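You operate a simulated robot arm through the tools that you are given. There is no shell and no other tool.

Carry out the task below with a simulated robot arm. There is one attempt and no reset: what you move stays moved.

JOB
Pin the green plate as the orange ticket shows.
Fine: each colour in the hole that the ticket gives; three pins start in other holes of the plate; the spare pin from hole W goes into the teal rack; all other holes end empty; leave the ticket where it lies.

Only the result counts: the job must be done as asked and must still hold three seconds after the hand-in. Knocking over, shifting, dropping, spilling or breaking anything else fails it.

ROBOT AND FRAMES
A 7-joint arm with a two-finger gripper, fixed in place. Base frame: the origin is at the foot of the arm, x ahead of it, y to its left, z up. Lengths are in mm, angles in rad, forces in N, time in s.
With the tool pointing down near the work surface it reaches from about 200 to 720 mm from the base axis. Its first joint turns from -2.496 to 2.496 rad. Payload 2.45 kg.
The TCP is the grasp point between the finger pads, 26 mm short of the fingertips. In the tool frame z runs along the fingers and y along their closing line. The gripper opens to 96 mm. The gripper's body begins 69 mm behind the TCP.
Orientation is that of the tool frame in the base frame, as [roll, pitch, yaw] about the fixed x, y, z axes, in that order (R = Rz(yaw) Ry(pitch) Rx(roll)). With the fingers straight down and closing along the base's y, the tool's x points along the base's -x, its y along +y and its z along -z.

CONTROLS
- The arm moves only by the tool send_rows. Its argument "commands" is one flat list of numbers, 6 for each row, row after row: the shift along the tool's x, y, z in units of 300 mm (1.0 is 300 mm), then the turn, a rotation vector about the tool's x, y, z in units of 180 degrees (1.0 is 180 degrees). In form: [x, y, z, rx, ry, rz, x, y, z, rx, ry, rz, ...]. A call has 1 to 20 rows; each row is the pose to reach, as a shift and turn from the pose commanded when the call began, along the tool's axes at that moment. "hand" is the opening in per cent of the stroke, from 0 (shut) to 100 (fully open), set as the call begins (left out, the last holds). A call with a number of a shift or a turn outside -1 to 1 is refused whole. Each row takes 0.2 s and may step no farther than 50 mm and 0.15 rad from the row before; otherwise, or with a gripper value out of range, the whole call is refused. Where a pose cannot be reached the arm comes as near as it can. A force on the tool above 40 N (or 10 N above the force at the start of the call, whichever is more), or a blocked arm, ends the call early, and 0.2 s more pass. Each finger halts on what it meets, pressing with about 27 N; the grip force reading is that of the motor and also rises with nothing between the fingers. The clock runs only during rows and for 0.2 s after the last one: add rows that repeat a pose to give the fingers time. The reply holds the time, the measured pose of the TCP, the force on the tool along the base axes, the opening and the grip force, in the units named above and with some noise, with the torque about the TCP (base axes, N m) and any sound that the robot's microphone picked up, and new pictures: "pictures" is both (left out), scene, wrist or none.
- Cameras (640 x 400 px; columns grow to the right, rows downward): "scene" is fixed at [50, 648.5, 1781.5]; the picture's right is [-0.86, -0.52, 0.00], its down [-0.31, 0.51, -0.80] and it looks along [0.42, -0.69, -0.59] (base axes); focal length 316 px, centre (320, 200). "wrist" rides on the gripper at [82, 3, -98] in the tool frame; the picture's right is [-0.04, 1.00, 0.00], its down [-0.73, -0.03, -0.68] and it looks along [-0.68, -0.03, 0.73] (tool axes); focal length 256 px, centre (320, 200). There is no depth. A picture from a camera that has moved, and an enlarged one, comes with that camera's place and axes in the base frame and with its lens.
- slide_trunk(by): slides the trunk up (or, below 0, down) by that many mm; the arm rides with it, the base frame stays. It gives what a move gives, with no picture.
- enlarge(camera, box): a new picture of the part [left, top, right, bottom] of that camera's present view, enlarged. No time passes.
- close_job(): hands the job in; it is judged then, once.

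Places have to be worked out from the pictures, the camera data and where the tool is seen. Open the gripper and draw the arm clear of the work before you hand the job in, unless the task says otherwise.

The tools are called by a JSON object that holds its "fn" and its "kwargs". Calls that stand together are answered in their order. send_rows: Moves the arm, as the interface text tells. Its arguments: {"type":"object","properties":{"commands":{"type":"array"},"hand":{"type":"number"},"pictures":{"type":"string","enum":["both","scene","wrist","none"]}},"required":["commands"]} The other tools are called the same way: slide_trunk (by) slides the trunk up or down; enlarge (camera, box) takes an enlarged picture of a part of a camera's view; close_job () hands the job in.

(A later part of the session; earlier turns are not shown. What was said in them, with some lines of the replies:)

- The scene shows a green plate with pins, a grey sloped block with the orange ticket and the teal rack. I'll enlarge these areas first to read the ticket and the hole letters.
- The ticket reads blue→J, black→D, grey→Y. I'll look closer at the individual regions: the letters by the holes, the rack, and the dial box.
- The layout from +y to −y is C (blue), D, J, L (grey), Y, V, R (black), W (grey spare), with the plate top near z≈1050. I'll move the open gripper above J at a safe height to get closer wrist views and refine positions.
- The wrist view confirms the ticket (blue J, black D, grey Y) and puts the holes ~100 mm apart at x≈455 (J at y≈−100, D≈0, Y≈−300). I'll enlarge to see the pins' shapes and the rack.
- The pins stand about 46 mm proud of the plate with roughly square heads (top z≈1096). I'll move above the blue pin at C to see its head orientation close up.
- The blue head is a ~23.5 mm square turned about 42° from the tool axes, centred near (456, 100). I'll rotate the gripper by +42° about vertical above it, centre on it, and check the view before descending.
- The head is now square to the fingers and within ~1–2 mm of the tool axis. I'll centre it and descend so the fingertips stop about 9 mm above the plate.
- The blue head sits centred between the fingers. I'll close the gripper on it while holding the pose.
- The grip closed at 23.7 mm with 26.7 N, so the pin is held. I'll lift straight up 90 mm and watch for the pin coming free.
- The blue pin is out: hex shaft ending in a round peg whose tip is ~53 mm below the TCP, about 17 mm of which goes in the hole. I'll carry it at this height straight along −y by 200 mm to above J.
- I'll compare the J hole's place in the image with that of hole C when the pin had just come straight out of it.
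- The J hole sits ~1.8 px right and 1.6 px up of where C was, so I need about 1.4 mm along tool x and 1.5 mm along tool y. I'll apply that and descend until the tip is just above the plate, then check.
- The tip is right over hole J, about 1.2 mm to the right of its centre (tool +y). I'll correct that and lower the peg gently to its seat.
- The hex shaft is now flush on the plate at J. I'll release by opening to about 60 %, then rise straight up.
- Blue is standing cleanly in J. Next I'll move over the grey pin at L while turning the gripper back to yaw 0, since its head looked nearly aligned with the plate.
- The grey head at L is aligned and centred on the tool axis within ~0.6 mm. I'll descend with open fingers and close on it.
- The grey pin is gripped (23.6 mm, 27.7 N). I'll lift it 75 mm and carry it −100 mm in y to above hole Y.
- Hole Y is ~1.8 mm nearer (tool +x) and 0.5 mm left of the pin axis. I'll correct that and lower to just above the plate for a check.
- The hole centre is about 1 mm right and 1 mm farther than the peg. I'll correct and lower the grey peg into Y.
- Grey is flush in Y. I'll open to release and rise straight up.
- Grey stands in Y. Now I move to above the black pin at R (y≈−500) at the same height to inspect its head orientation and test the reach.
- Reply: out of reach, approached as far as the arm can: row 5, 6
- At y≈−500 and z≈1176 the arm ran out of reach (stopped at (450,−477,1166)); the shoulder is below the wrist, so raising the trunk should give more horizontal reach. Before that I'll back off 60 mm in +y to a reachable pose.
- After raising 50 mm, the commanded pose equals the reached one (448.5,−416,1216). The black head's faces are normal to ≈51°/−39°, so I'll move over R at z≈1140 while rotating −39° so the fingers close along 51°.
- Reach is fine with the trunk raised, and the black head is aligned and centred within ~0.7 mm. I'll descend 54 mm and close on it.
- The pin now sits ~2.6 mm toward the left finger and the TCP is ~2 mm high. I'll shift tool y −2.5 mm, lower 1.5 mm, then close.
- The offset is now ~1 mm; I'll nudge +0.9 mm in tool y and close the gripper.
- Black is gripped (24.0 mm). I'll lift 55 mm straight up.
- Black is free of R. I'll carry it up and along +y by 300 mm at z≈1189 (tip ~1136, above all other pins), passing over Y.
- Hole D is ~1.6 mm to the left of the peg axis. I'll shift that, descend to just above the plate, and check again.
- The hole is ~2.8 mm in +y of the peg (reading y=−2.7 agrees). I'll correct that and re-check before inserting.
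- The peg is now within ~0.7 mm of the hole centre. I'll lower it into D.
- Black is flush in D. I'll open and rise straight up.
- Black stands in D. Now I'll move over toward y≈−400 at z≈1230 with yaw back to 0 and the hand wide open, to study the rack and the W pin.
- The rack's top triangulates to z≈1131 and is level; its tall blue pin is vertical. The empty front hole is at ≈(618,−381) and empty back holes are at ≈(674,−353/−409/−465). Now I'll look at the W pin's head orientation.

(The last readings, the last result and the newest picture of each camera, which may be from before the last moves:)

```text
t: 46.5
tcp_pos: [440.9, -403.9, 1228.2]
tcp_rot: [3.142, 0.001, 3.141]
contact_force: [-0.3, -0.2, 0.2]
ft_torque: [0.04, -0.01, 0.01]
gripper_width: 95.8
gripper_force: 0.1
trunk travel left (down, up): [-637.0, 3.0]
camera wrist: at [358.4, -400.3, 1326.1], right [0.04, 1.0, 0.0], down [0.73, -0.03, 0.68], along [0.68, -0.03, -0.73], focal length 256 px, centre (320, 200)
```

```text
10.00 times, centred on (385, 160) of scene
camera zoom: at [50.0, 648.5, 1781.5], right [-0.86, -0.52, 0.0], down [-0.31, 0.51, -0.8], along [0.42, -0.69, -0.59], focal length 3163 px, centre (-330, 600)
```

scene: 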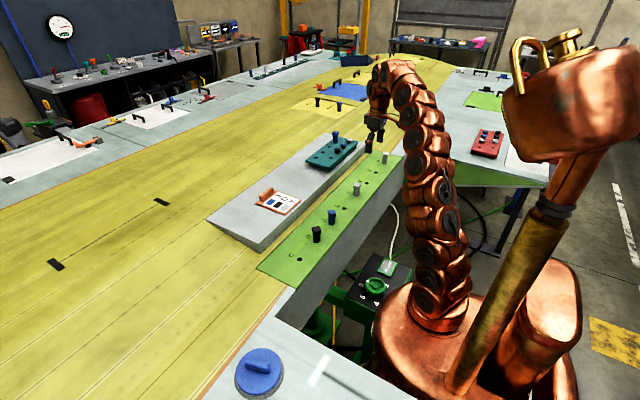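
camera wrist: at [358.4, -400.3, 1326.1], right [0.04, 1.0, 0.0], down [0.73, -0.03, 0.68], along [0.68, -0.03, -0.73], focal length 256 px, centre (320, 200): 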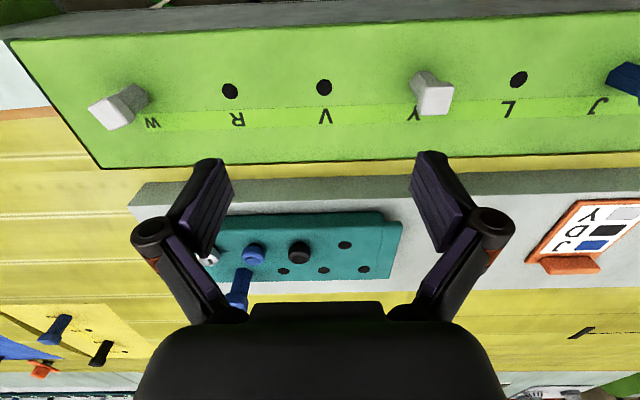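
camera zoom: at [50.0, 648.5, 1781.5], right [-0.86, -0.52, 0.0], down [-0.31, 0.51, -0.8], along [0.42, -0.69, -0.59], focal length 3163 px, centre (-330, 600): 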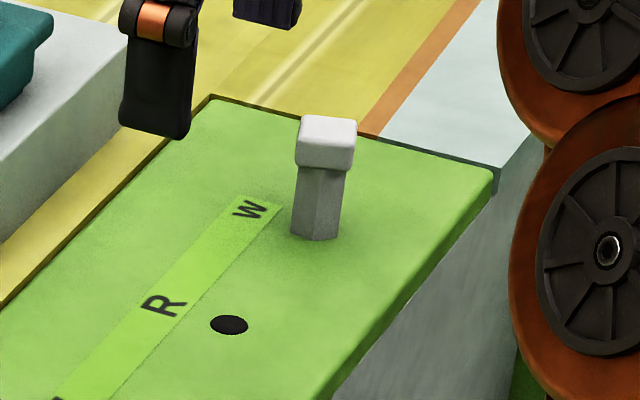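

W's head faces appear normal to roughly 16° (and −74°). W at r≈753 mm needs an outward tilt about the closing axis, so first I'll turn the gripper −74° while moving to (450,−500,1160) for a closer look at W.

{"fn": "send_rows", "kwargs": {"commands": [-0.0035, -0.0359, 0.0256, 0, 0, 0.0457, -0.007, -0.0718, 0.0511, 0, 0, 0.0914, -0.0106, -0.1078, 0.0767, 0, 0, 0.137, -0.0141, -0.1437, 0.1022, 0, 0, 0.1827, -0.0176, -0.1796, 0.1278, 0, 0, 0.2284, -0.0211, -0.2155, 0.1533, 0, 0, 0.2741, -0.0247, -0.2515, 0.1789, 0, 0, 0.3197, -0.0282, -0.2874, 0.2044, 0, 0, 0.3654, -0.0317, -0.3233, 0.23, 0, 0, 0.4111, -0.0317, -0.3233, 0.23, 0, 0, 0.4111], "hand": 100, "pictures": "both"}}

{"fn": "enlarge", "kwargs": {"camera": "wrist", "box": [240, 80, 400, 240]}}

```text
t: 48.7
tcp_pos: [450.7, -499.2, 1159.7]
tcp_rot: [3.141, 0.001, 1.848]
contact_force: [0.1, 0.1, -0.5]
ft_torque: [-0.01, 0.0, -0.02]
gripper_width: 95.8
gripper_force: 0.2
trunk travel left (down, up): [-637.0, 3.0]
camera wrist: at [430.8, -419.2, 1257.4], right [0.97, 0.24, 0.0], down [0.17, -0.71, 0.68], along [0.16, -0.66, -0.73], focal length 256 px, centre (320, 200)
```

scene: 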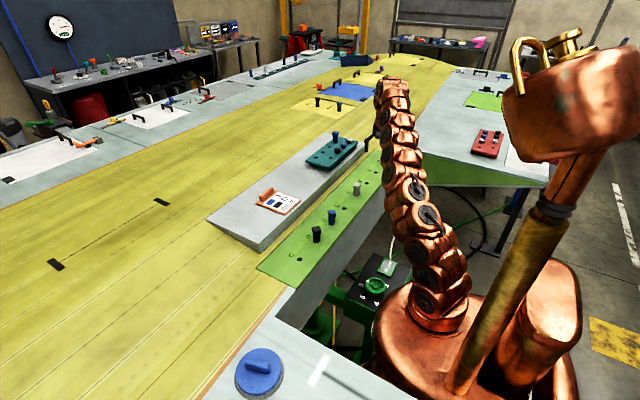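
wrist: 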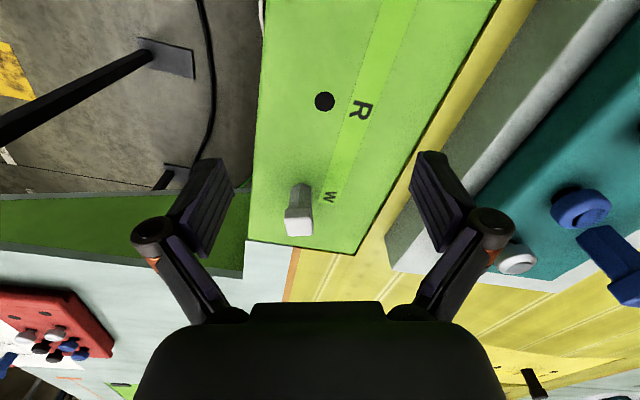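

```text
2.50 times, centred on (320, 160) of wrist
camera zoom: at [430.8, -419.2, 1257.4], right [0.97, 0.24, 0.0], down [0.17, -0.71, 0.68], along [0.16, -0.66, -0.73], focal length 640 px, centre (320, 300)
```

zoom: 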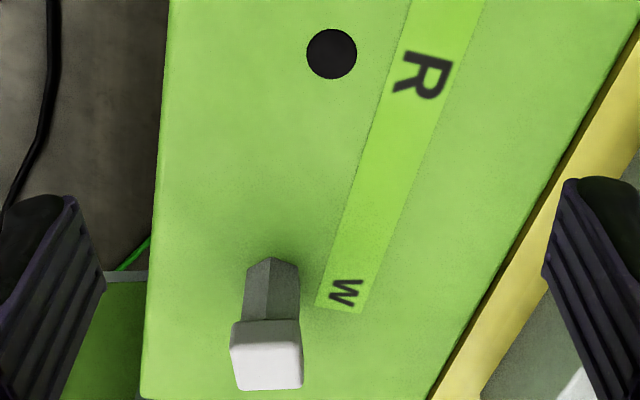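

Now I'll zoom on W's head to check its alignment with the camera frame.

{"fn": "enlarge", "kwargs": {"camera": "wrist", "box": [260, 170, 340, 250]}}

```text
5.00 times, centred on (300, 210) of wrist
camera zoom: at [430.8, -419.2, 1257.4], right [0.97, 0.24, 0.0], down [0.17, -0.71, 0.68], along [0.16, -0.66, -0.73], focal length 1280 px, centre (420, 150)
```

zoom: 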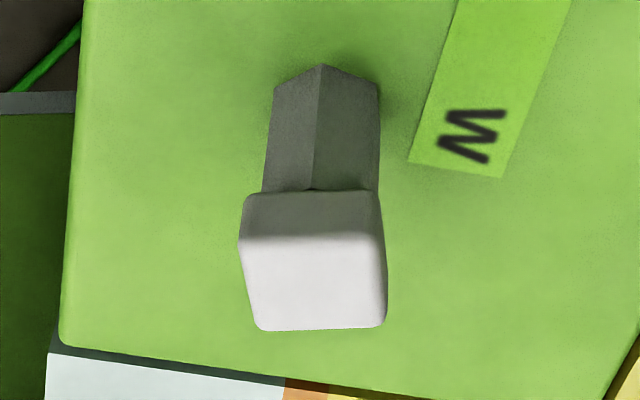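

W's head measures 16–17°, matching the current closing axis (16°). I'll now tilt the tool 20° outward about its closing axis while moving above W at z≈1140.

{"fn": "send_rows", "kwargs": {"commands": [-0.0832, -0.0198, 0.0167, 0, -0.0278, 0, -0.1664, -0.0395, 0.0333, 0, -0.0556, 0, -0.2495, -0.0593, 0.05, 0, -0.0833, 0, -0.3327, -0.079, 0.0667, 0, -0.1111, 0, -0.3327, -0.079, 0.0667, 0, -0.1111, 0], "hand": 100, "pictures": "both"}}

{"fn": "enlarge", "kwargs": {"camera": "wrist", "box": [240, 80, 400, 240]}}

```text
t: 49.9
tcp_pos: [455.5, -600.6, 1140.6]
tcp_rot: [3.141, 0.349, 1.851]
contact_force: [-0.6, 0.0, 0.0]
ft_torque: [0.04, 0.0, -0.04]
gripper_width: 95.9
gripper_force: 0.0
trunk travel left (down, up): [-637.0, 3.0]
camera wrist: at [427.1, -493.2, 1203.7], right [0.97, 0.24, 0.01], down [0.1, -0.45, 0.89], along [0.22, -0.86, -0.46], focal length 256 px, centre (320, 200)
```

scene: 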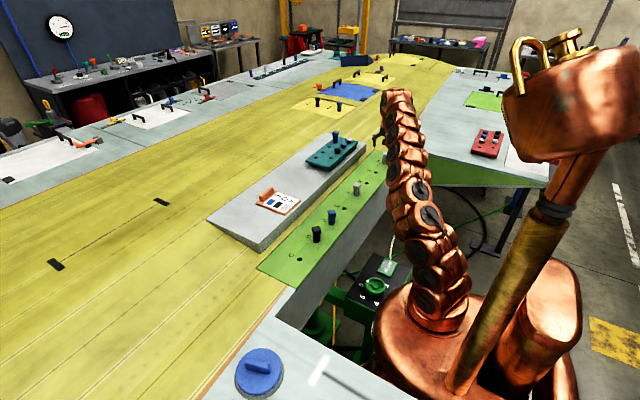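
wrist: 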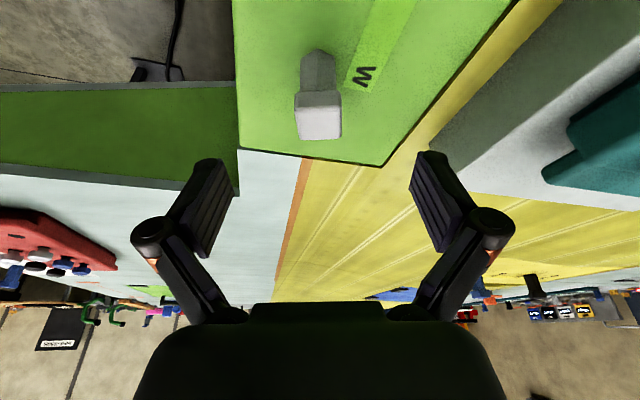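

```text
2.50 times, centred on (320, 160) of wrist
camera zoom: at [427.1, -493.2, 1203.7], right [0.97, 0.24, 0.01], down [0.1, -0.45, 0.89], along [0.22, -0.86, -0.46], focal length 640 px, centre (320, 300)
```

zoom: 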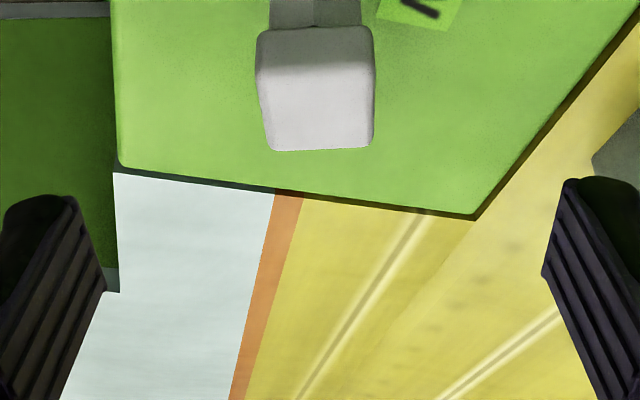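

Tilt and reach are good, and W's pin is at about (455,−601.5). I'll descend vertically (base frame) 54 mm with the tilted tool so the pads straddle the head.

{"fn": "send_rows", "kwargs": {"commands": [0.0148, -0.0005, 0.0429, 0, 0, 0, 0.0297, -0.001, 0.0859, 0, 0, 0, 0.0445, -0.0014, 0.1288, 0, 0, 0, 0.0593, -0.0019, 0.1717, 0, 0, 0, 0.0593, -0.0019, 0.1717, 0, 0, 0], "hand": 90, "pictures": "both"}}

{"fn": "enlarge", "kwargs": {"camera": "wrist", "box": [240, 100, 400, 240]}}

{"fn": "enlarge", "kwargs": {"camera": "scene", "box": [345, 130, 425, 190]}}

```text
t: 51.1
tcp_pos: [455.5, -601.2, 1085.1]
tcp_rot: [3.141, 0.349, 1.849]
contact_force: [0.2, -0.4, 0.8]
ft_torque: [0.0, 0.0, 0.01]
gripper_width: 86.4
gripper_force: 0.0
trunk travel left (down, up): [-637.0, 3.0]
camera wrist: at [427.4, -494.5, 1148.3], right [0.97, 0.24, 0.01], down [0.1, -0.45, 0.89], along [0.22, -0.86, -0.46], focal length 256 px, centre (320, 200)
```

scene: 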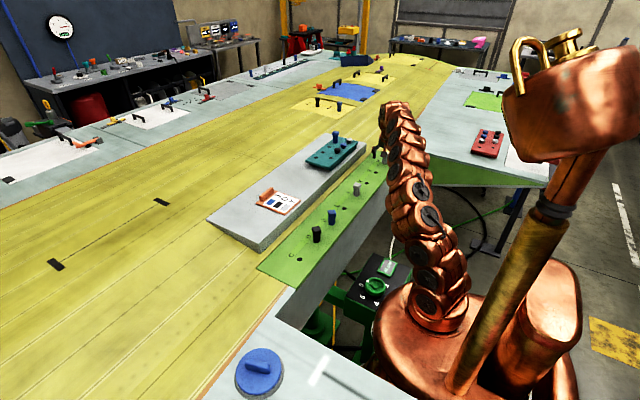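
wrist: 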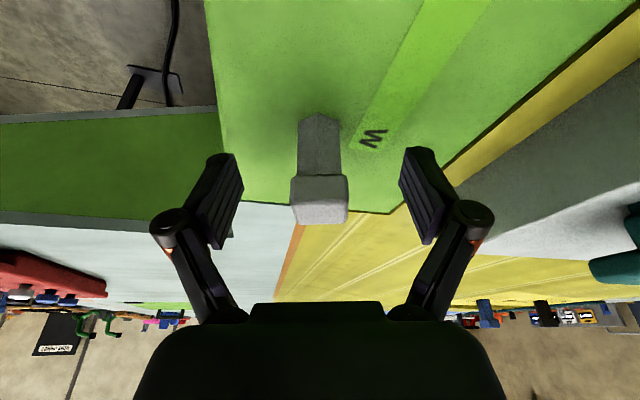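

```text
2.86 times, centred on (320, 170) of wrist
camera zoom: at [427.4, -494.5, 1148.3], right [0.97, 0.24, 0.01], down [0.1, -0.45, 0.89], along [0.22, -0.86, -0.46], focal length 731 px, centre (320, 286)
```

zoom: 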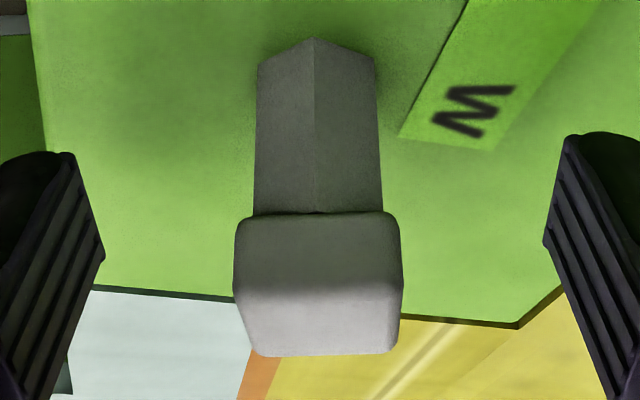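

```text
6.67 times, centred on (385, 160) of scene
camera zoom: at [50.0, 648.5, 1781.5], right [-0.86, -0.52, 0.0], down [-0.31, 0.51, -0.8], along [0.42, -0.69, -0.59], focal length 2108 px, centre (-113, 467)
```

zoom: 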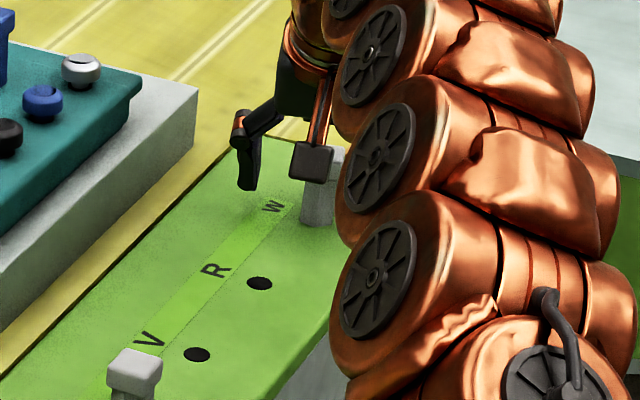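

The head is centred between the pads (within ~1 mm) at the right depth. I'll close the gripper on it.

{"fn": "send_rows", "kwargs": {"commands": [0, -0.0015, 0, 0, 0, 0, 0, -0.0015, 0, 0, 0, 0, 0, -0.0015, 0, 0, 0, 0, 0, -0.0015, 0, 0, 0, 0, 0, -0.0015, 0, 0, 0, 0, 0, -0.0015, 0, 0, 0, 0], "hand": 0, "pictures": "wrist"}}

{"fn": "enlarge", "kwargs": {"camera": "wrist", "box": [240, 100, 400, 240]}}

```text
t: 52.5
tcp_pos: [455.0, -602.7, 1086.7]
tcp_rot: [-3.141, 0.349, 1.851]
contact_force: [0.6, -0.1, 1.4]
ft_torque: [-0.07, -0.02, -0.02]
gripper_width: 24.1
gripper_force: 27.0
trunk travel left (down, up): [-637.0, 3.0]
camera wrist: at [426.6, -494.8, 1148.8], right [0.97, 0.24, 0.01], down [0.1, -0.45, 0.89], along [0.22, -0.86, -0.46], focal length 256 px, centre (320, 200)
```

wrist: 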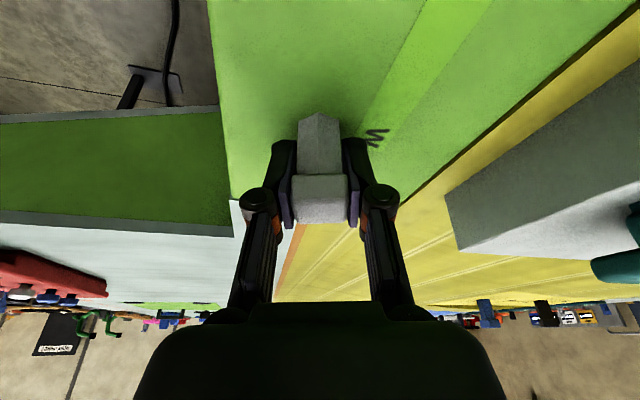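

```text
2.86 times, centred on (320, 170) of wrist
camera zoom: at [426.6, -494.8, 1148.8], right [0.97, 0.24, 0.01], down [0.1, -0.45, 0.89], along [0.22, -0.86, -0.46], focal length 731 px, centre (320, 286)
```

zoom: 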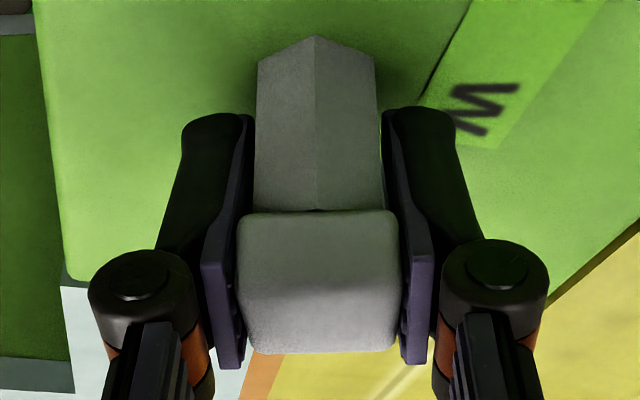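

The grip holds at 24.1 mm. I'll lift vertically 60 mm in the base frame, keeping the tilt.

{"fn": "send_rows", "kwargs": {"commands": [-0.0114, 0, -0.0313, 0, 0, 0, -0.0228, 0, -0.0626, 0, 0, 0, -0.0399, 0, -0.1096, 0, 0, 0, -0.0542, 0, -0.1488, 0, 0, 0, -0.0684, 0, -0.1879, 0, 0, 0, -0.0684, 0, -0.1879, 0, 0, 0], "hand": 0, "pictures": "both"}}

{"fn": "enlarge", "kwargs": {"camera": "wrist", "box": [260, 40, 380, 230]}}

{"fn": "enlarge", "kwargs": {"camera": "scene", "box": [345, 130, 425, 190]}}

```text
t: 53.9
tcp_pos: [453.6, -602.5, 1145.6]
tcp_rot: [-3.14, 0.349, 1.85]
contact_force: [0.0, -0.3, -0.8]
ft_torque: [-0.02, -0.02, 0.05]
gripper_width: 24.1
gripper_force: 26.6
trunk travel left (down, up): [-637.0, 3.0]
camera wrist: at [425.8, -495.3, 1208.4], right [0.97, 0.24, 0.01], down [0.1, -0.45, 0.89], along [0.22, -0.86, -0.46], focal length 256 px, centre (320, 200)
```

scene: 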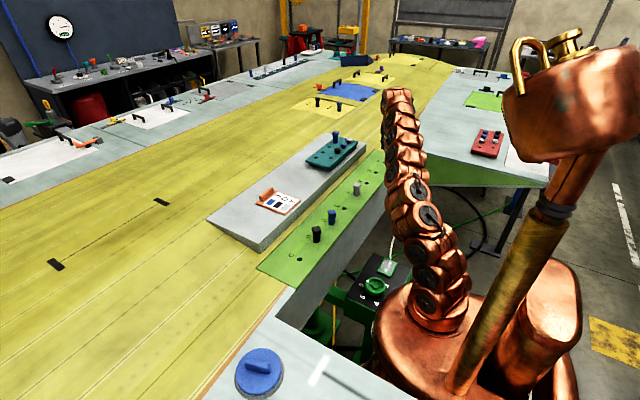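
wrist: 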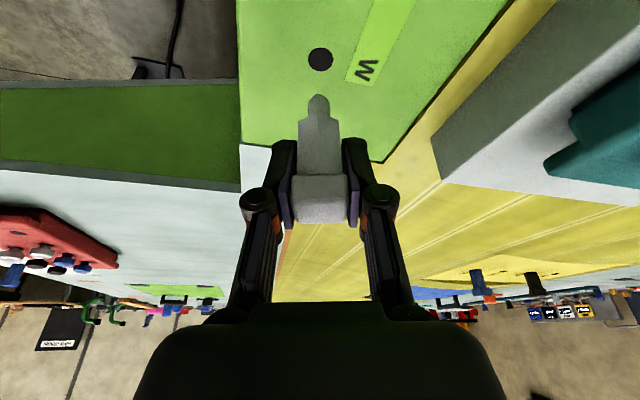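

```text
2.11 times, centred on (320, 135) of wrist
camera zoom: at [425.8, -495.3, 1208.4], right [0.97, 0.24, 0.01], down [0.1, -0.45, 0.89], along [0.22, -0.86, -0.46], focal length 539 px, centre (320, 337)
```

zoom: 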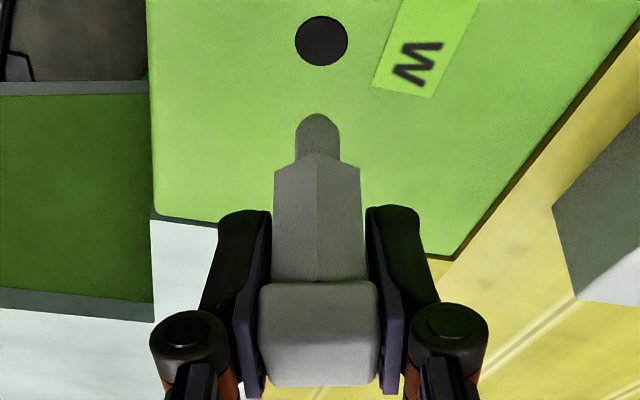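

```text
6.67 times, centred on (385, 160) of scene
camera zoom: at [50.0, 648.5, 1781.5], right [-0.86, -0.52, 0.0], down [-0.31, 0.51, -0.8], along [0.42, -0.69, -0.59], focal length 2108 px, centre (-113, 467)
```

zoom: 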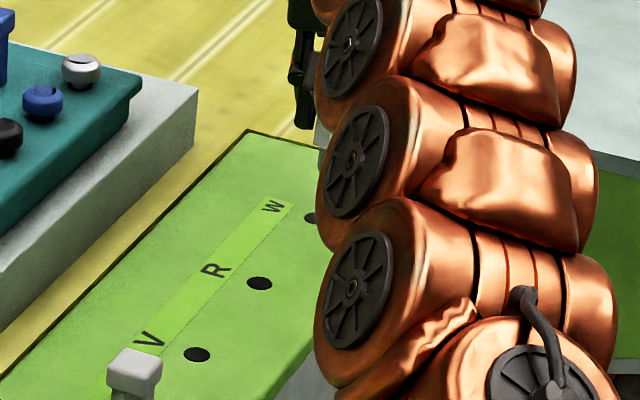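

The grey spare is out of W, peg visible. I'll move inward and up to (470,−480,1195), then rotate +21° with the base while moving over the rack's empty front hole at ≈(618,−381).

{"fn": "send_rows", "kwargs": {"commands": [0.0746, 0.0413, -0.071, 0, 0, 0, 0.1492, 0.0825, -0.142, 0, 0, 0, 0.2237, 0.1238, -0.213, 0, 0, 0, 0.2983, 0.165, -0.284, 0, 0, 0, 0.2983, 0.165, -0.284, 0, 0, 0], "hand": 0, "pictures": "both"}}

```text
t: 55.1
tcp_pos: [472.6, -480.3, 1197.1]
tcp_rot: [-3.141, 0.351, 1.85]
contact_force: [0.7, 0.5, -0.5]
ft_torque: [-0.04, -0.01, -0.02]
gripper_width: 24.0
gripper_force: 26.8
trunk travel left (down, up): [-637.0, 3.0]
camera wrist: at [444.9, -372.8, 1260.5], right [0.97, 0.24, 0.01], down [0.1, -0.45, 0.89], along [0.22, -0.86, -0.46], focal length 256 px, centre (320, 200)
```

scene: 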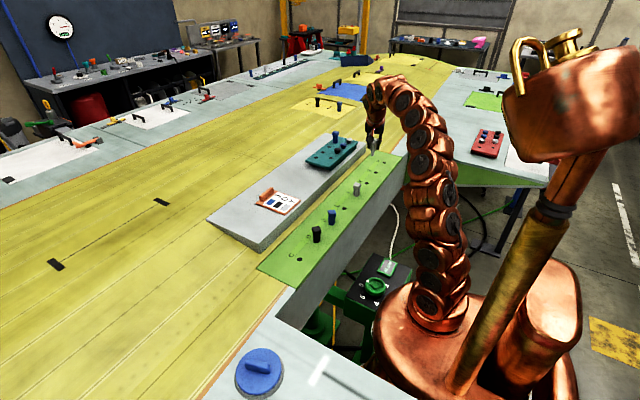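
wrist: 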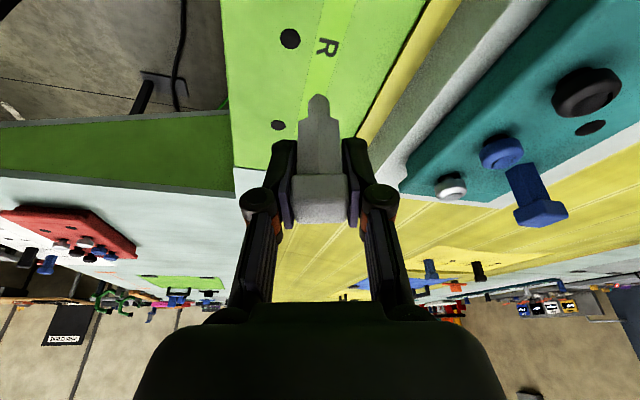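

The carry is stable. Now I move over the rack's front empty hole with the +21° turn, at z≈1202 (tip ~18 mm above the rack top).

{"fn": "send_rows", "kwargs": {"commands": [0.0333, 0.1118, -0.016, -0.008, 0, -0.0219, 0.0667, 0.2236, -0.032, -0.016, 0, -0.0438, 0.1, 0.3354, -0.048, -0.0239, 0, -0.0658, 0.1334, 0.4472, -0.064, -0.0319, 0, -0.0877, 0.1667, 0.559, -0.08, -0.0399, 0, -0.1096, 0.1667, 0.559, -0.08, -0.0399, 0, -0.1096], "hand": 0, "pictures": "both"}}

{"fn": "enlarge", "kwargs": {"camera": "wrist", "box": [240, 20, 400, 220]}}

{"fn": "enlarge", "kwargs": {"camera": "scene", "box": [295, 120, 375, 175]}}

```text
t: 56.5
tcp_pos: [617.8, -379.7, 1199.6]
tcp_rot: [-3.141, 0.349, 2.217]
contact_force: [0.1, 0.0, -0.7]
ft_torque: [-0.02, 0.03, 0.02]
gripper_width: 24.3
gripper_force: 26.8
trunk travel left (down, up): [-637.0, 3.0]
camera wrist: at [553.3, -289.6, 1263.2], right [0.82, 0.57, 0.01], down [0.25, -0.38, 0.89], along [0.51, -0.73, -0.46], focal length 256 px, centre (320, 200)
```

scene: 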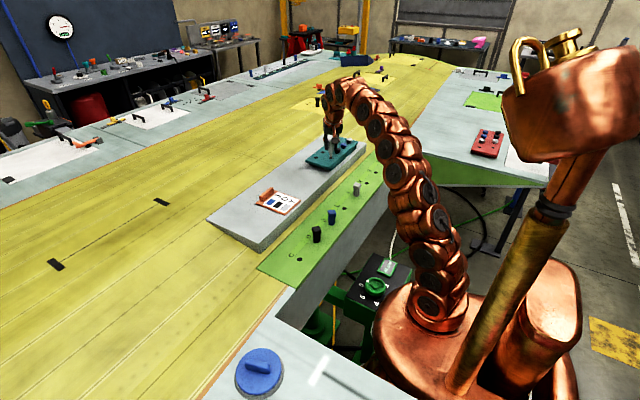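
wrist: 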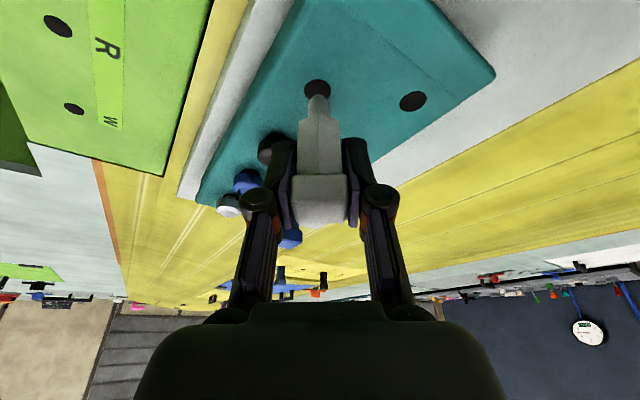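

```text
2.00 times, centred on (320, 120) of wrist
camera zoom: at [553.3, -289.6, 1263.2], right [0.82, 0.57, 0.01], down [0.25, -0.38, 0.89], along [0.51, -0.73, -0.46], focal length 512 px, centre (320, 360)
```

zoom: 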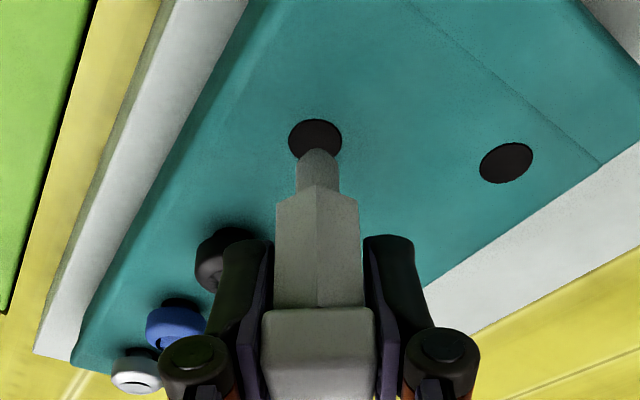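

```text
7.27 times, centred on (335, 148) of scene
camera zoom: at [50.0, 648.5, 1781.5], right [-0.86, -0.52, 0.0], down [-0.31, 0.51, -0.8], along [0.42, -0.69, -0.59], focal length 2300 px, centre (211, 582)
```

zoom: 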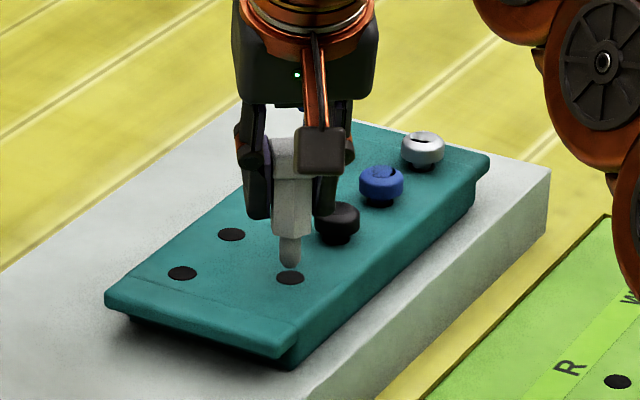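

The hole is nearly under the peg: about 0.8 mm to the left in tool y, and on the row I expect for a rack top at z≈1131. I'll shift tool y −0.8 mm and lower 10 mm vertically, then re-check.

{"fn": "send_rows", "kwargs": {"commands": [0, -0.0027, 0, 0, 0, 0, 0.0057, -0.0027, 0.0157, 0, 0, 0, 0.0114, -0.0027, 0.0313, 0, 0, 0, 0.0114, -0.0027, 0.0313, 0, 0, 0], "hand": 0, "pictures": "wrist"}}

{"fn": "enlarge", "kwargs": {"camera": "wrist", "box": [270, 60, 370, 160]}}

{"fn": "enlarge", "kwargs": {"camera": "scene", "box": [310, 135, 360, 175]}}

```text
t: 57.5
tcp_pos: [616.1, -382.2, 1191.3]
tcp_rot: [3.141, 0.349, 2.217]
contact_force: [-0.6, -0.3, -0.5]
ft_torque: [0.01, -0.01, -0.02]
gripper_width: 23.7
gripper_force: 27.4
trunk travel left (down, up): [-637.0, 3.0]
camera wrist: at [552.4, -290.8, 1254.0], right [0.82, 0.57, 0.01], down [0.25, -0.38, 0.89], along [0.51, -0.73, -0.46], focal length 256 px, centre (320, 200)
```

wrist: 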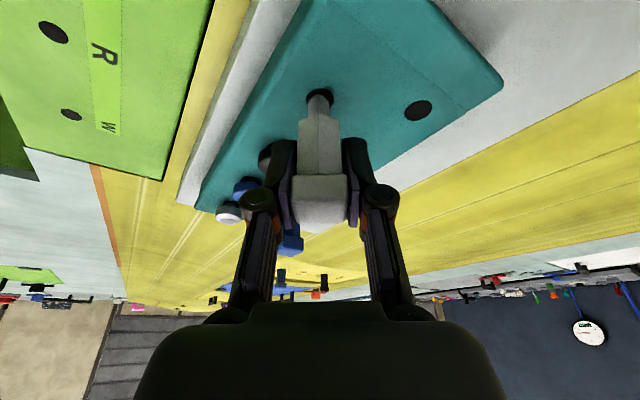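

```text
4.00 times, centred on (320, 110) of wrist
camera zoom: at [552.4, -290.8, 1254.0], right [0.82, 0.57, 0.01], down [0.25, -0.38, 0.89], along [0.51, -0.73, -0.46], focal length 1024 px, centre (320, 560)
```

zoom: 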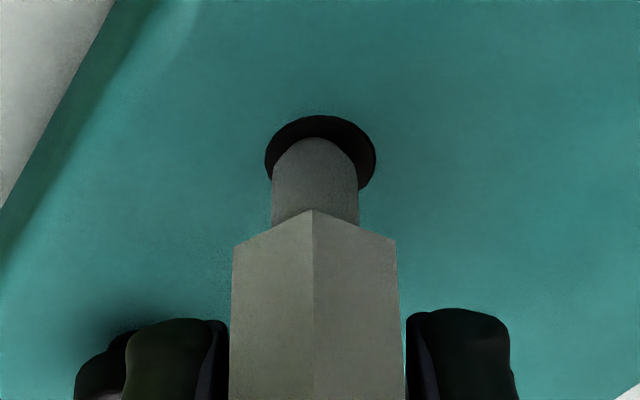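

```text
10.00 times, centred on (335, 155) of scene
camera zoom: at [50.0, 648.5, 1781.5], right [-0.86, -0.52, 0.0], down [-0.31, 0.51, -0.8], along [0.42, -0.69, -0.59], focal length 3163 px, centre (170, 650)
```

zoom: 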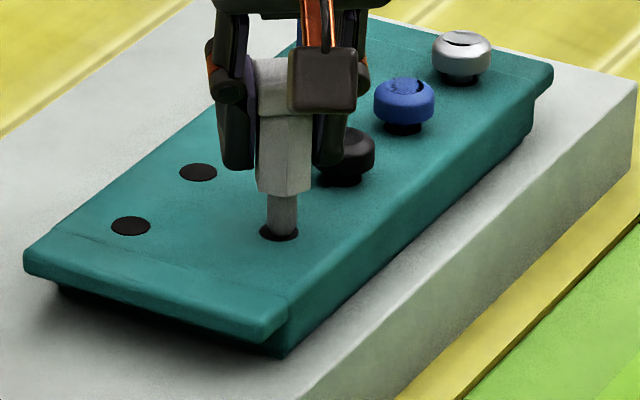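

The peg is just over the hole, 0.5–0.7 mm off centre, well inside the clearance. I'll trim that and lower 21 mm vertically with small steps.

{"fn": "send_rows", "kwargs": {"commands": [0.0016, 0.002, 0, 0, 0, 0, 0.0073, 0.002, 0.0157, 0, 0, 0, 0.013, 0.002, 0.0313, 0, 0, 0, 0.0187, 0.002, 0.047, 0, 0, 0, 0.0233, 0.002, 0.0595, 0, 0, 0, 0.0255, 0.002, 0.0658, 0, 0, 0, 0.0255, 0.002, 0.0658, 0, 0, 0], "hand": 0, "pictures": "wrist"}}

{"fn": "enlarge", "kwargs": {"camera": "wrist", "box": [270, 60, 370, 160]}}

{"fn": "enlarge", "kwargs": {"camera": "scene", "box": [310, 135, 360, 175]}}

```text
t: 59.1
tcp_pos: [617.0, -380.5, 1168.4]
tcp_rot: [3.141, 0.348, 2.216]
contact_force: [0.7, 0.1, 0.2]
ft_torque: [0.01, 0.01, 0.01]
gripper_width: 24.2
gripper_force: 26.6
trunk travel left (down, up): [-637.0, 3.0]
camera wrist: at [552.4, -289.9, 1232.3], right [0.82, 0.57, 0.01], down [0.25, -0.38, 0.89], along [0.51, -0.73, -0.46], focal length 256 px, centre (320, 200)
```

wrist: 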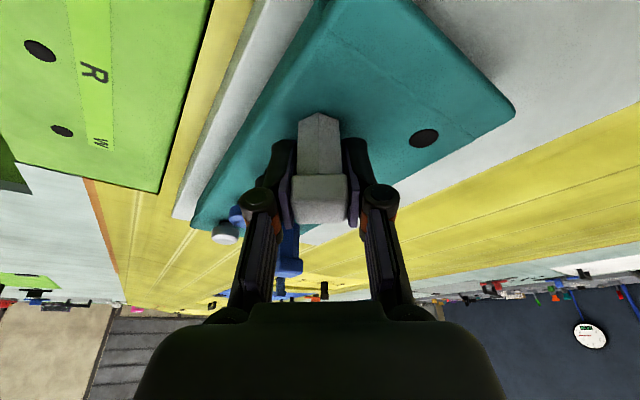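

```text
4.00 times, centred on (320, 110) of wrist
camera zoom: at [552.4, -289.9, 1232.3], right [0.82, 0.57, 0.01], down [0.25, -0.38, 0.89], along [0.51, -0.73, -0.46], focal length 1024 px, centre (320, 560)
```

zoom: 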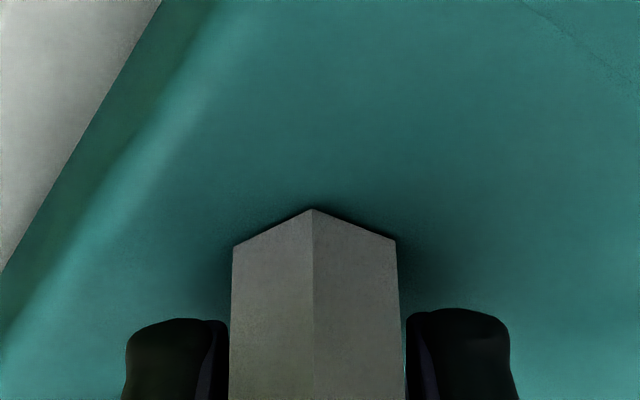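

```text
10.00 times, centred on (335, 155) of scene
camera zoom: at [50.0, 648.5, 1781.5], right [-0.86, -0.52, 0.0], down [-0.31, 0.51, -0.8], along [0.42, -0.69, -0.59], focal length 3163 px, centre (170, 650)
```

zoom: 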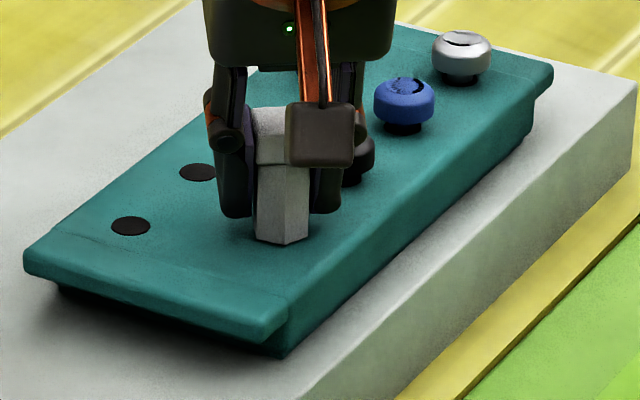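

The pin is almost flush with the rack (hairline shadow under the hex). I'll lower 1 mm more, then open just enough to release, given the knob next door.

{"fn": "send_rows", "kwargs": {"commands": [0.0011, 0, 0.0031, 0, 0, 0, 0.0011, 0, 0.0031, 0, 0, 0], "hand": 0, "pictures": "wrist"}}

{"fn": "enlarge", "kwargs": {"camera": "wrist", "box": [270, 60, 370, 160]}}

{"fn": "enlarge", "kwargs": {"camera": "wrist", "box": [180, 130, 340, 270]}}

```text
t: 59.7
tcp_pos: [616.6, -381.0, 1169.7]
tcp_rot: [-3.141, 0.349, 2.217]
contact_force: [0.9, -0.2, -0.7]
ft_torque: [0.0, -0.03, -0.02]
gripper_width: 24.3
gripper_force: 27.0
trunk travel left (down, up): [-637.0, 3.0]
camera wrist: at [552.1, -290.1, 1231.6], right [0.82, 0.57, 0.01], down [0.25, -0.38, 0.89], along [0.51, -0.73, -0.46], focal length 256 px, centre (320, 200)
```

wrist: 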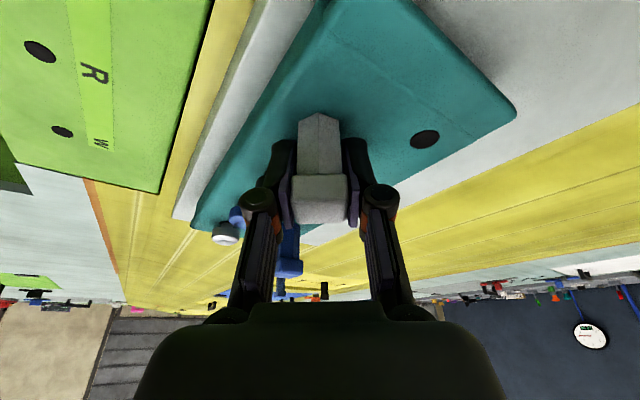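

```text
4.00 times, centred on (320, 110) of wrist
camera zoom: at [552.1, -290.1, 1231.6], right [0.82, 0.57, 0.01], down [0.25, -0.38, 0.89], along [0.51, -0.73, -0.46], focal length 1024 px, centre (320, 560)
```

zoom: 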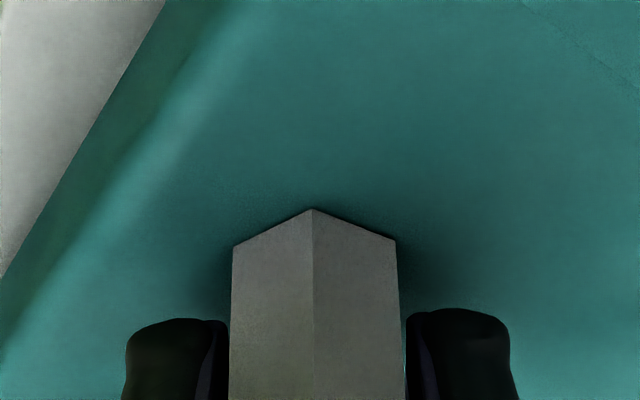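

```text
2.86 times, centred on (260, 200) of wrist
camera zoom: at [552.1, -290.1, 1231.6], right [0.82, 0.57, 0.01], down [0.25, -0.38, 0.89], along [0.51, -0.73, -0.46], focal length 731 px, centre (491, 200)
```

zoom: 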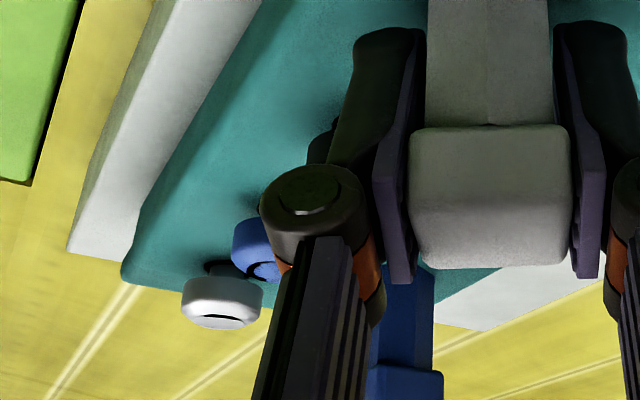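

Flush enough and no load. I'll open to ~36 % (about 35 mm) to release without the finger nearing the black knob.

{"fn": "send_rows", "kwargs": {"commands": [0, 0, 0, 0, 0, 0, 0, 0, 0, 0, 0, 0, 0, 0, 0, 0, 0, 0], "hand": 36, "pictures": "wrist"}}

{"fn": "enlarge", "kwargs": {"camera": "wrist", "box": [230, 60, 410, 240]}}

{"fn": "enlarge", "kwargs": {"camera": "scene", "box": [310, 135, 360, 175]}}

```text
t: 60.5
tcp_pos: [615.5, -379.7, 1168.8]
tcp_rot: [3.141, 0.349, 2.217]
contact_force: [0.4, 0.7, -0.5]
ft_torque: [0.0, 0.01, -0.03]
gripper_width: 34.6
gripper_force: 0.0
trunk travel left (down, up): [-637.0, 3.0]
camera wrist: at [552.1, -290.0, 1231.7], right [0.82, 0.57, 0.01], down [0.25, -0.38, 0.89], along [0.51, -0.73, -0.46], focal length 256 px, centre (320, 200)
```

wrist: 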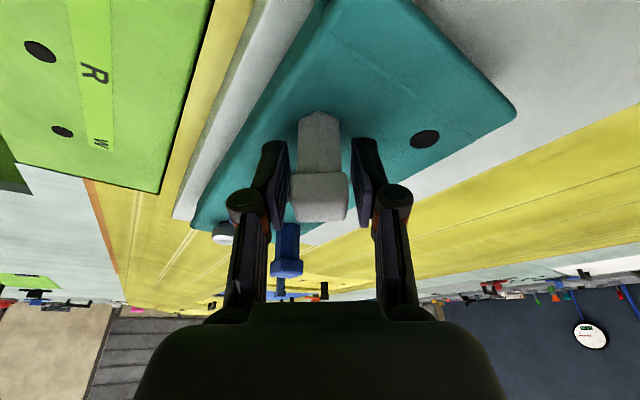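

```text
2.22 times, centred on (320, 150) of wrist
camera zoom: at [552.1, -290.0, 1231.7], right [0.82, 0.57, 0.01], down [0.25, -0.38, 0.89], along [0.51, -0.73, -0.46], focal length 569 px, centre (320, 311)
```

zoom: 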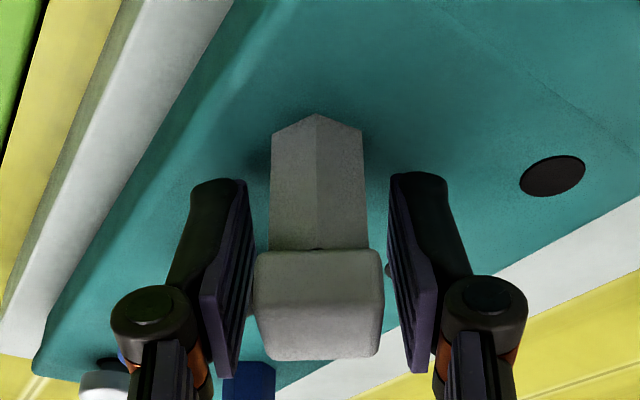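

```text
10.00 times, centred on (335, 155) of scene
camera zoom: at [50.0, 648.5, 1781.5], right [-0.86, -0.52, 0.0], down [-0.31, 0.51, -0.8], along [0.42, -0.69, -0.59], focal length 3163 px, centre (170, 650)
```

zoom: 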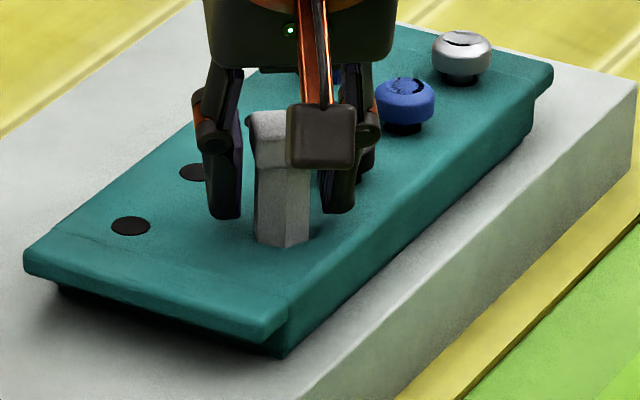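

The pin stands free between the fingers in the rack. I'll retreat along the tool axis by 60 mm, clear of the pin.

{"fn": "send_rows", "kwargs": {"commands": [0, 0, -0.05, 0, 0, 0, 0, 0, -0.1, 0, 0, 0, 0, 0, -0.15, 0, 0, 0, 0, 0, -0.2, 0, 0, 0, 0, 0, -0.2, 0, 0, 0], "hand": 36, "pictures": "both"}}

```text
t: 61.7
tcp_pos: [604.2, -364.1, 1222.9]
tcp_rot: [-3.141, 0.35, 2.216]
contact_force: [-0.1, -0.4, -0.3]
ft_torque: [-0.01, 0.0, -0.03]
gripper_width: 34.6
gripper_force: 0.2
trunk travel left (down, up): [-637.0, 3.0]
camera wrist: at [539.9, -273.1, 1286.9], right [0.82, 0.57, 0.01], down [0.25, -0.38, 0.89], along [0.51, -0.73, -0.46], focal length 256 px, centre (320, 200)
```

scene: 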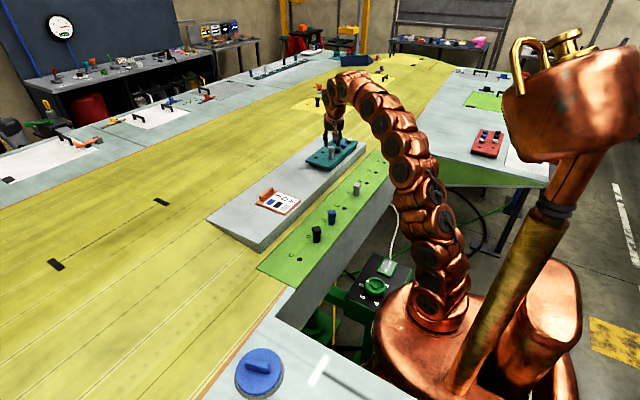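
wrist: 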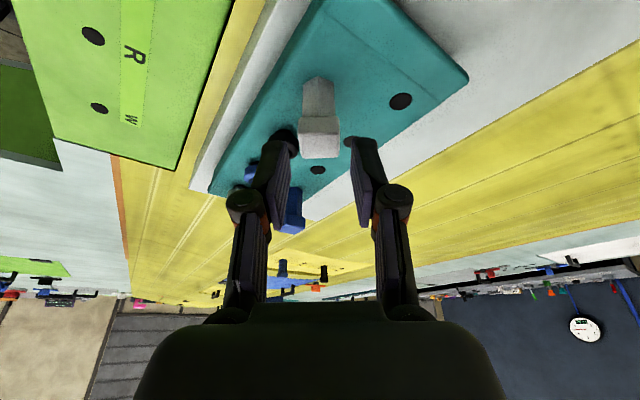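

The fingers are above the pin tops. I'll draw the arm back inward over the plate at z≈1240 while removing the tilt, then inspect everything.

{"fn": "send_rows", "kwargs": {"commands": [0.0922, -0.0649, -0.0457, 0, 0.0222, 0, 0.1844, -0.1297, -0.0913, 0, 0.0444, 0, 0.2766, -0.1946, -0.137, 0, 0.0667, 0, 0.3688, -0.2594, -0.1826, 0, 0.0889, 0, 0.461, -0.3243, -0.2283, 0, 0.1111, 0, 0.461, -0.3243, -0.2283, 0, 0.1111, 0], "hand": 100, "pictures": "both"}}

{"fn": "enlarge", "kwargs": {"camera": "scene", "box": [250, 120, 410, 290]}}

{"fn": "enlarge", "kwargs": {"camera": "scene", "box": [295, 120, 375, 175]}}

```text
t: 63.1
tcp_pos: [434.1, -302.9, 1242.6]
tcp_rot: [-3.14, 0.0, 2.216]
contact_force: [0.3, -0.1, 0.1]
ft_torque: [0.01, -0.01, 0.01]
gripper_width: 96.1
gripper_force: 0.0
trunk travel left (down, up): [-637.0, 3.0]
camera wrist: at [385.6, -234.9, 1340.3], right [0.82, 0.57, 0.0], down [0.42, -0.6, 0.68], along [0.39, -0.56, -0.73], focal length 256 px, centre (320, 200)
```

scene: 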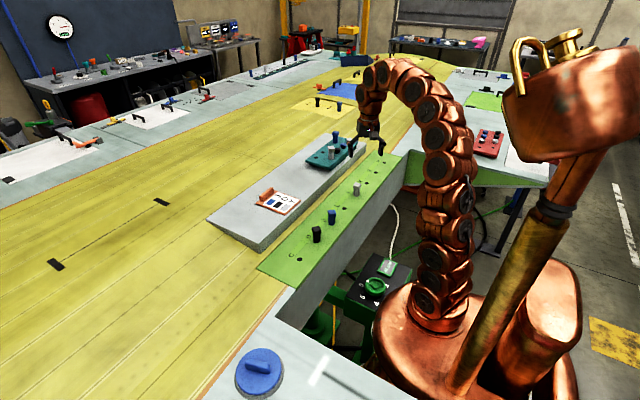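
wrist: 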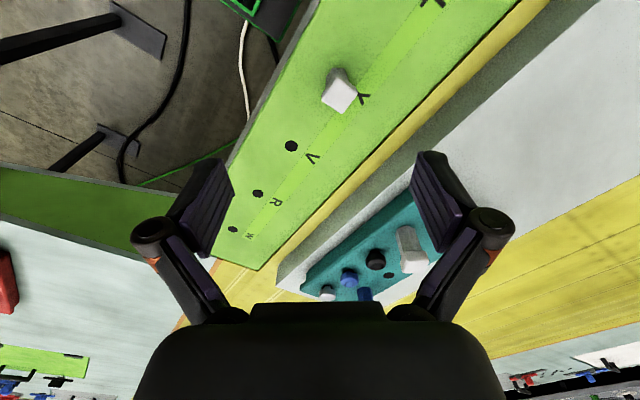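

```text
2.35 times, centred on (330, 205) of scene
camera zoom: at [50.0, 648.5, 1781.5], right [-0.86, -0.52, 0.0], down [-0.31, 0.51, -0.8], along [0.42, -0.69, -0.59], focal length 744 px, centre (296, 188)
```

zoom: 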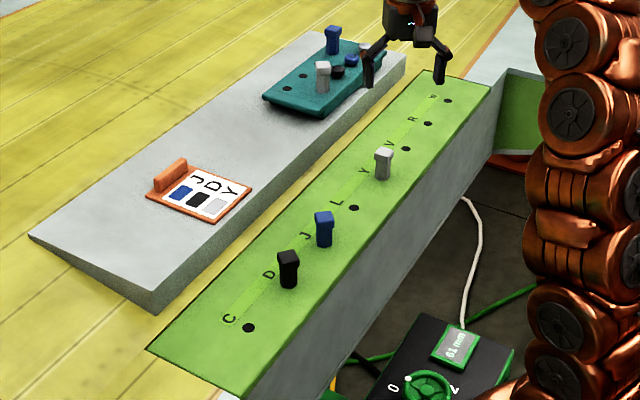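

```text
7.27 times, centred on (335, 148) of scene
camera zoom: at [50.0, 648.5, 1781.5], right [-0.86, -0.52, 0.0], down [-0.31, 0.51, -0.8], along [0.42, -0.69, -0.59], focal length 2300 px, centre (211, 582)
```

zoom: 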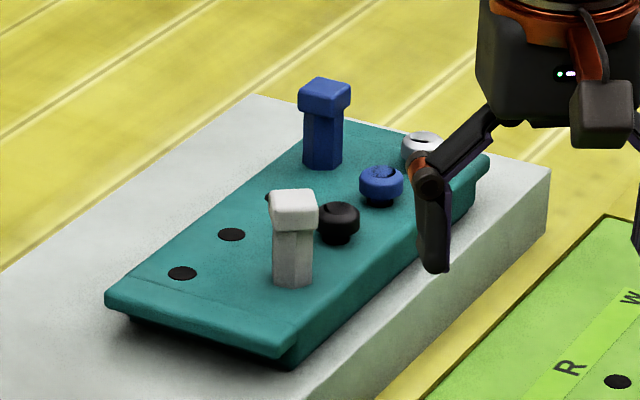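

All pins look placed: black D, blue J, grey Y, grey spare in the rack; C, L, V, R, W empty. I'll verify the seating up close and draw the arm back clear of the work.

{"fn": "send_rows", "kwargs": {"commands": [0.08, -0.05, -0.05, 0, 0, 0, 0.16, -0.1, -0.1, 0, 0, 0, 0.24, -0.16, -0.15, 0, 0, 0, 0.3, -0.2, -0.2, 0, 0, 0, 0.3, -0.2, -0.2, 0, 0, 0], "hand": 100, "pictures": "both"}}

{"fn": "enlarge", "kwargs": {"camera": "scene", "box": [290, 165, 390, 265]}}

{"fn": "enlarge", "kwargs": {"camera": "scene", "box": [240, 170, 320, 220]}}

{"fn": "enlarge", "kwargs": {"camera": "scene", "box": [310, 125, 410, 190]}}

```text
t: 64.3
tcp_pos: [330.6, -265.3, 1300.9]
tcp_rot: [3.141, 0.001, 2.217]
contact_force: [-0.2, 0.0, -0.5]
ft_torque: [-0.02, -0.03, -0.03]
gripper_width: 95.8
gripper_force: 0.1
trunk travel left (down, up): [-637.0, 3.0]
camera wrist: at [283.7, -198.1, 1397.7], right [0.82, 0.57, 0.0], down [0.42, -0.6, 0.68], along [0.39, -0.56, -0.73], focal length 256 px, centre (320, 200)
```

scene: 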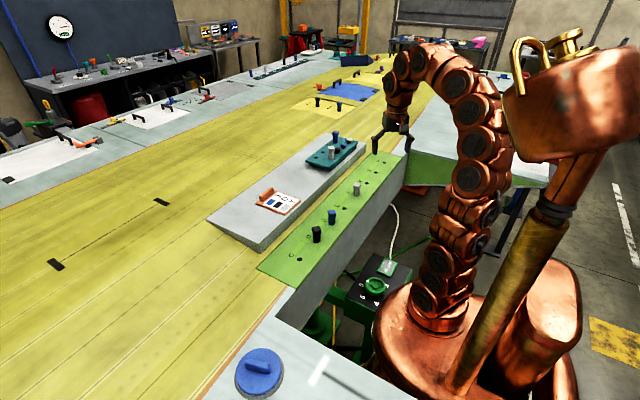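
wrist: 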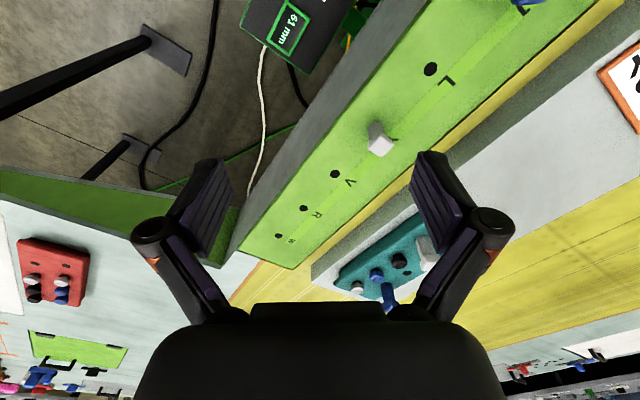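

```text
4.00 times, centred on (340, 215) of scene
camera zoom: at [50.0, 648.5, 1781.5], right [-0.86, -0.52, 0.0], down [-0.31, 0.51, -0.8], along [0.42, -0.69, -0.59], focal length 1265 px, centre (240, 140)
```

zoom: 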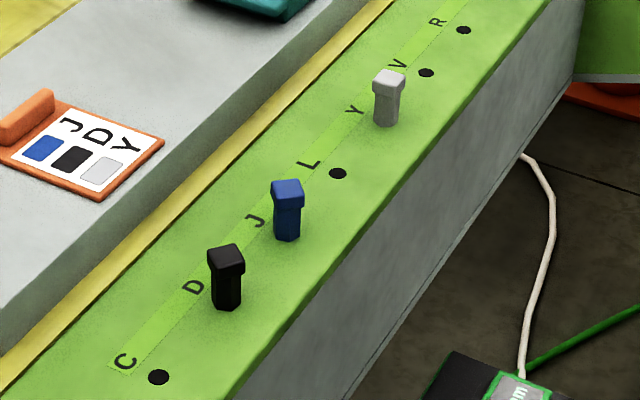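

```text
8.00 times, centred on (280, 195) of scene
camera zoom: at [50.0, 648.5, 1781.5], right [-0.86, -0.52, 0.0], down [-0.31, 0.51, -0.8], along [0.42, -0.69, -0.59], focal length 2530 px, centre (640, 240)
```

zoom: 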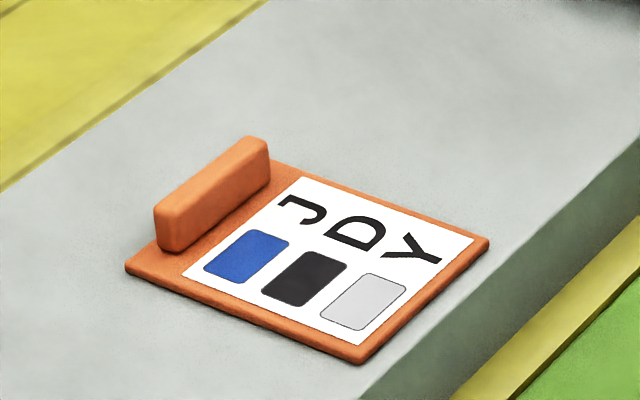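

```text
6.15 times, centred on (360, 158) of scene
camera zoom: at [50.0, 648.5, 1781.5], right [-0.86, -0.52, 0.0], down [-0.31, 0.51, -0.8], along [0.42, -0.69, -0.59], focal length 1946 px, centre (74, 462)
```

zoom: 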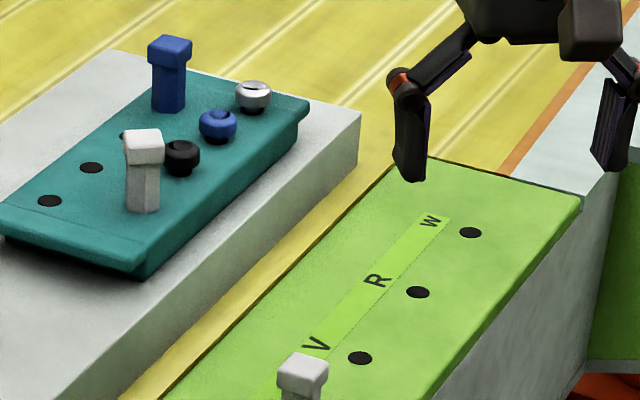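

The pictures show black in D, blue in J and grey in Y, all upright and flush. The spare grey is in the rack, C, L, V, R and W are empty, and the ticket has not moved. The gripper is open and the arm is clear, so I'm handing the job in.

{"fn": "close_job", "kwargs": {}}

```text
The job is handed in.
```

The green plate is pinned as the orange ticket shows, and I've handed the job in. The hand-in gave no verdict, so the results below come from the final pictures.

| Pin | From | To |
|---|---|---|
| Blue | C | J |
| Black | R | D |
| Grey | L | Y |
| Grey spare | W | empty front hole of the teal rack |

- **Seating:** all four pins stand upright and look fully seated.
- **Empty holes:** C, L, V, R and W are empty.
- **Everything else:** the ticket lies where it was, and nothing else was knocked or shifted.
- **Arm:** the gripper is open and the arm is drawn back clear. I raised the trunk 50 mm to reach the far holes and left it there.
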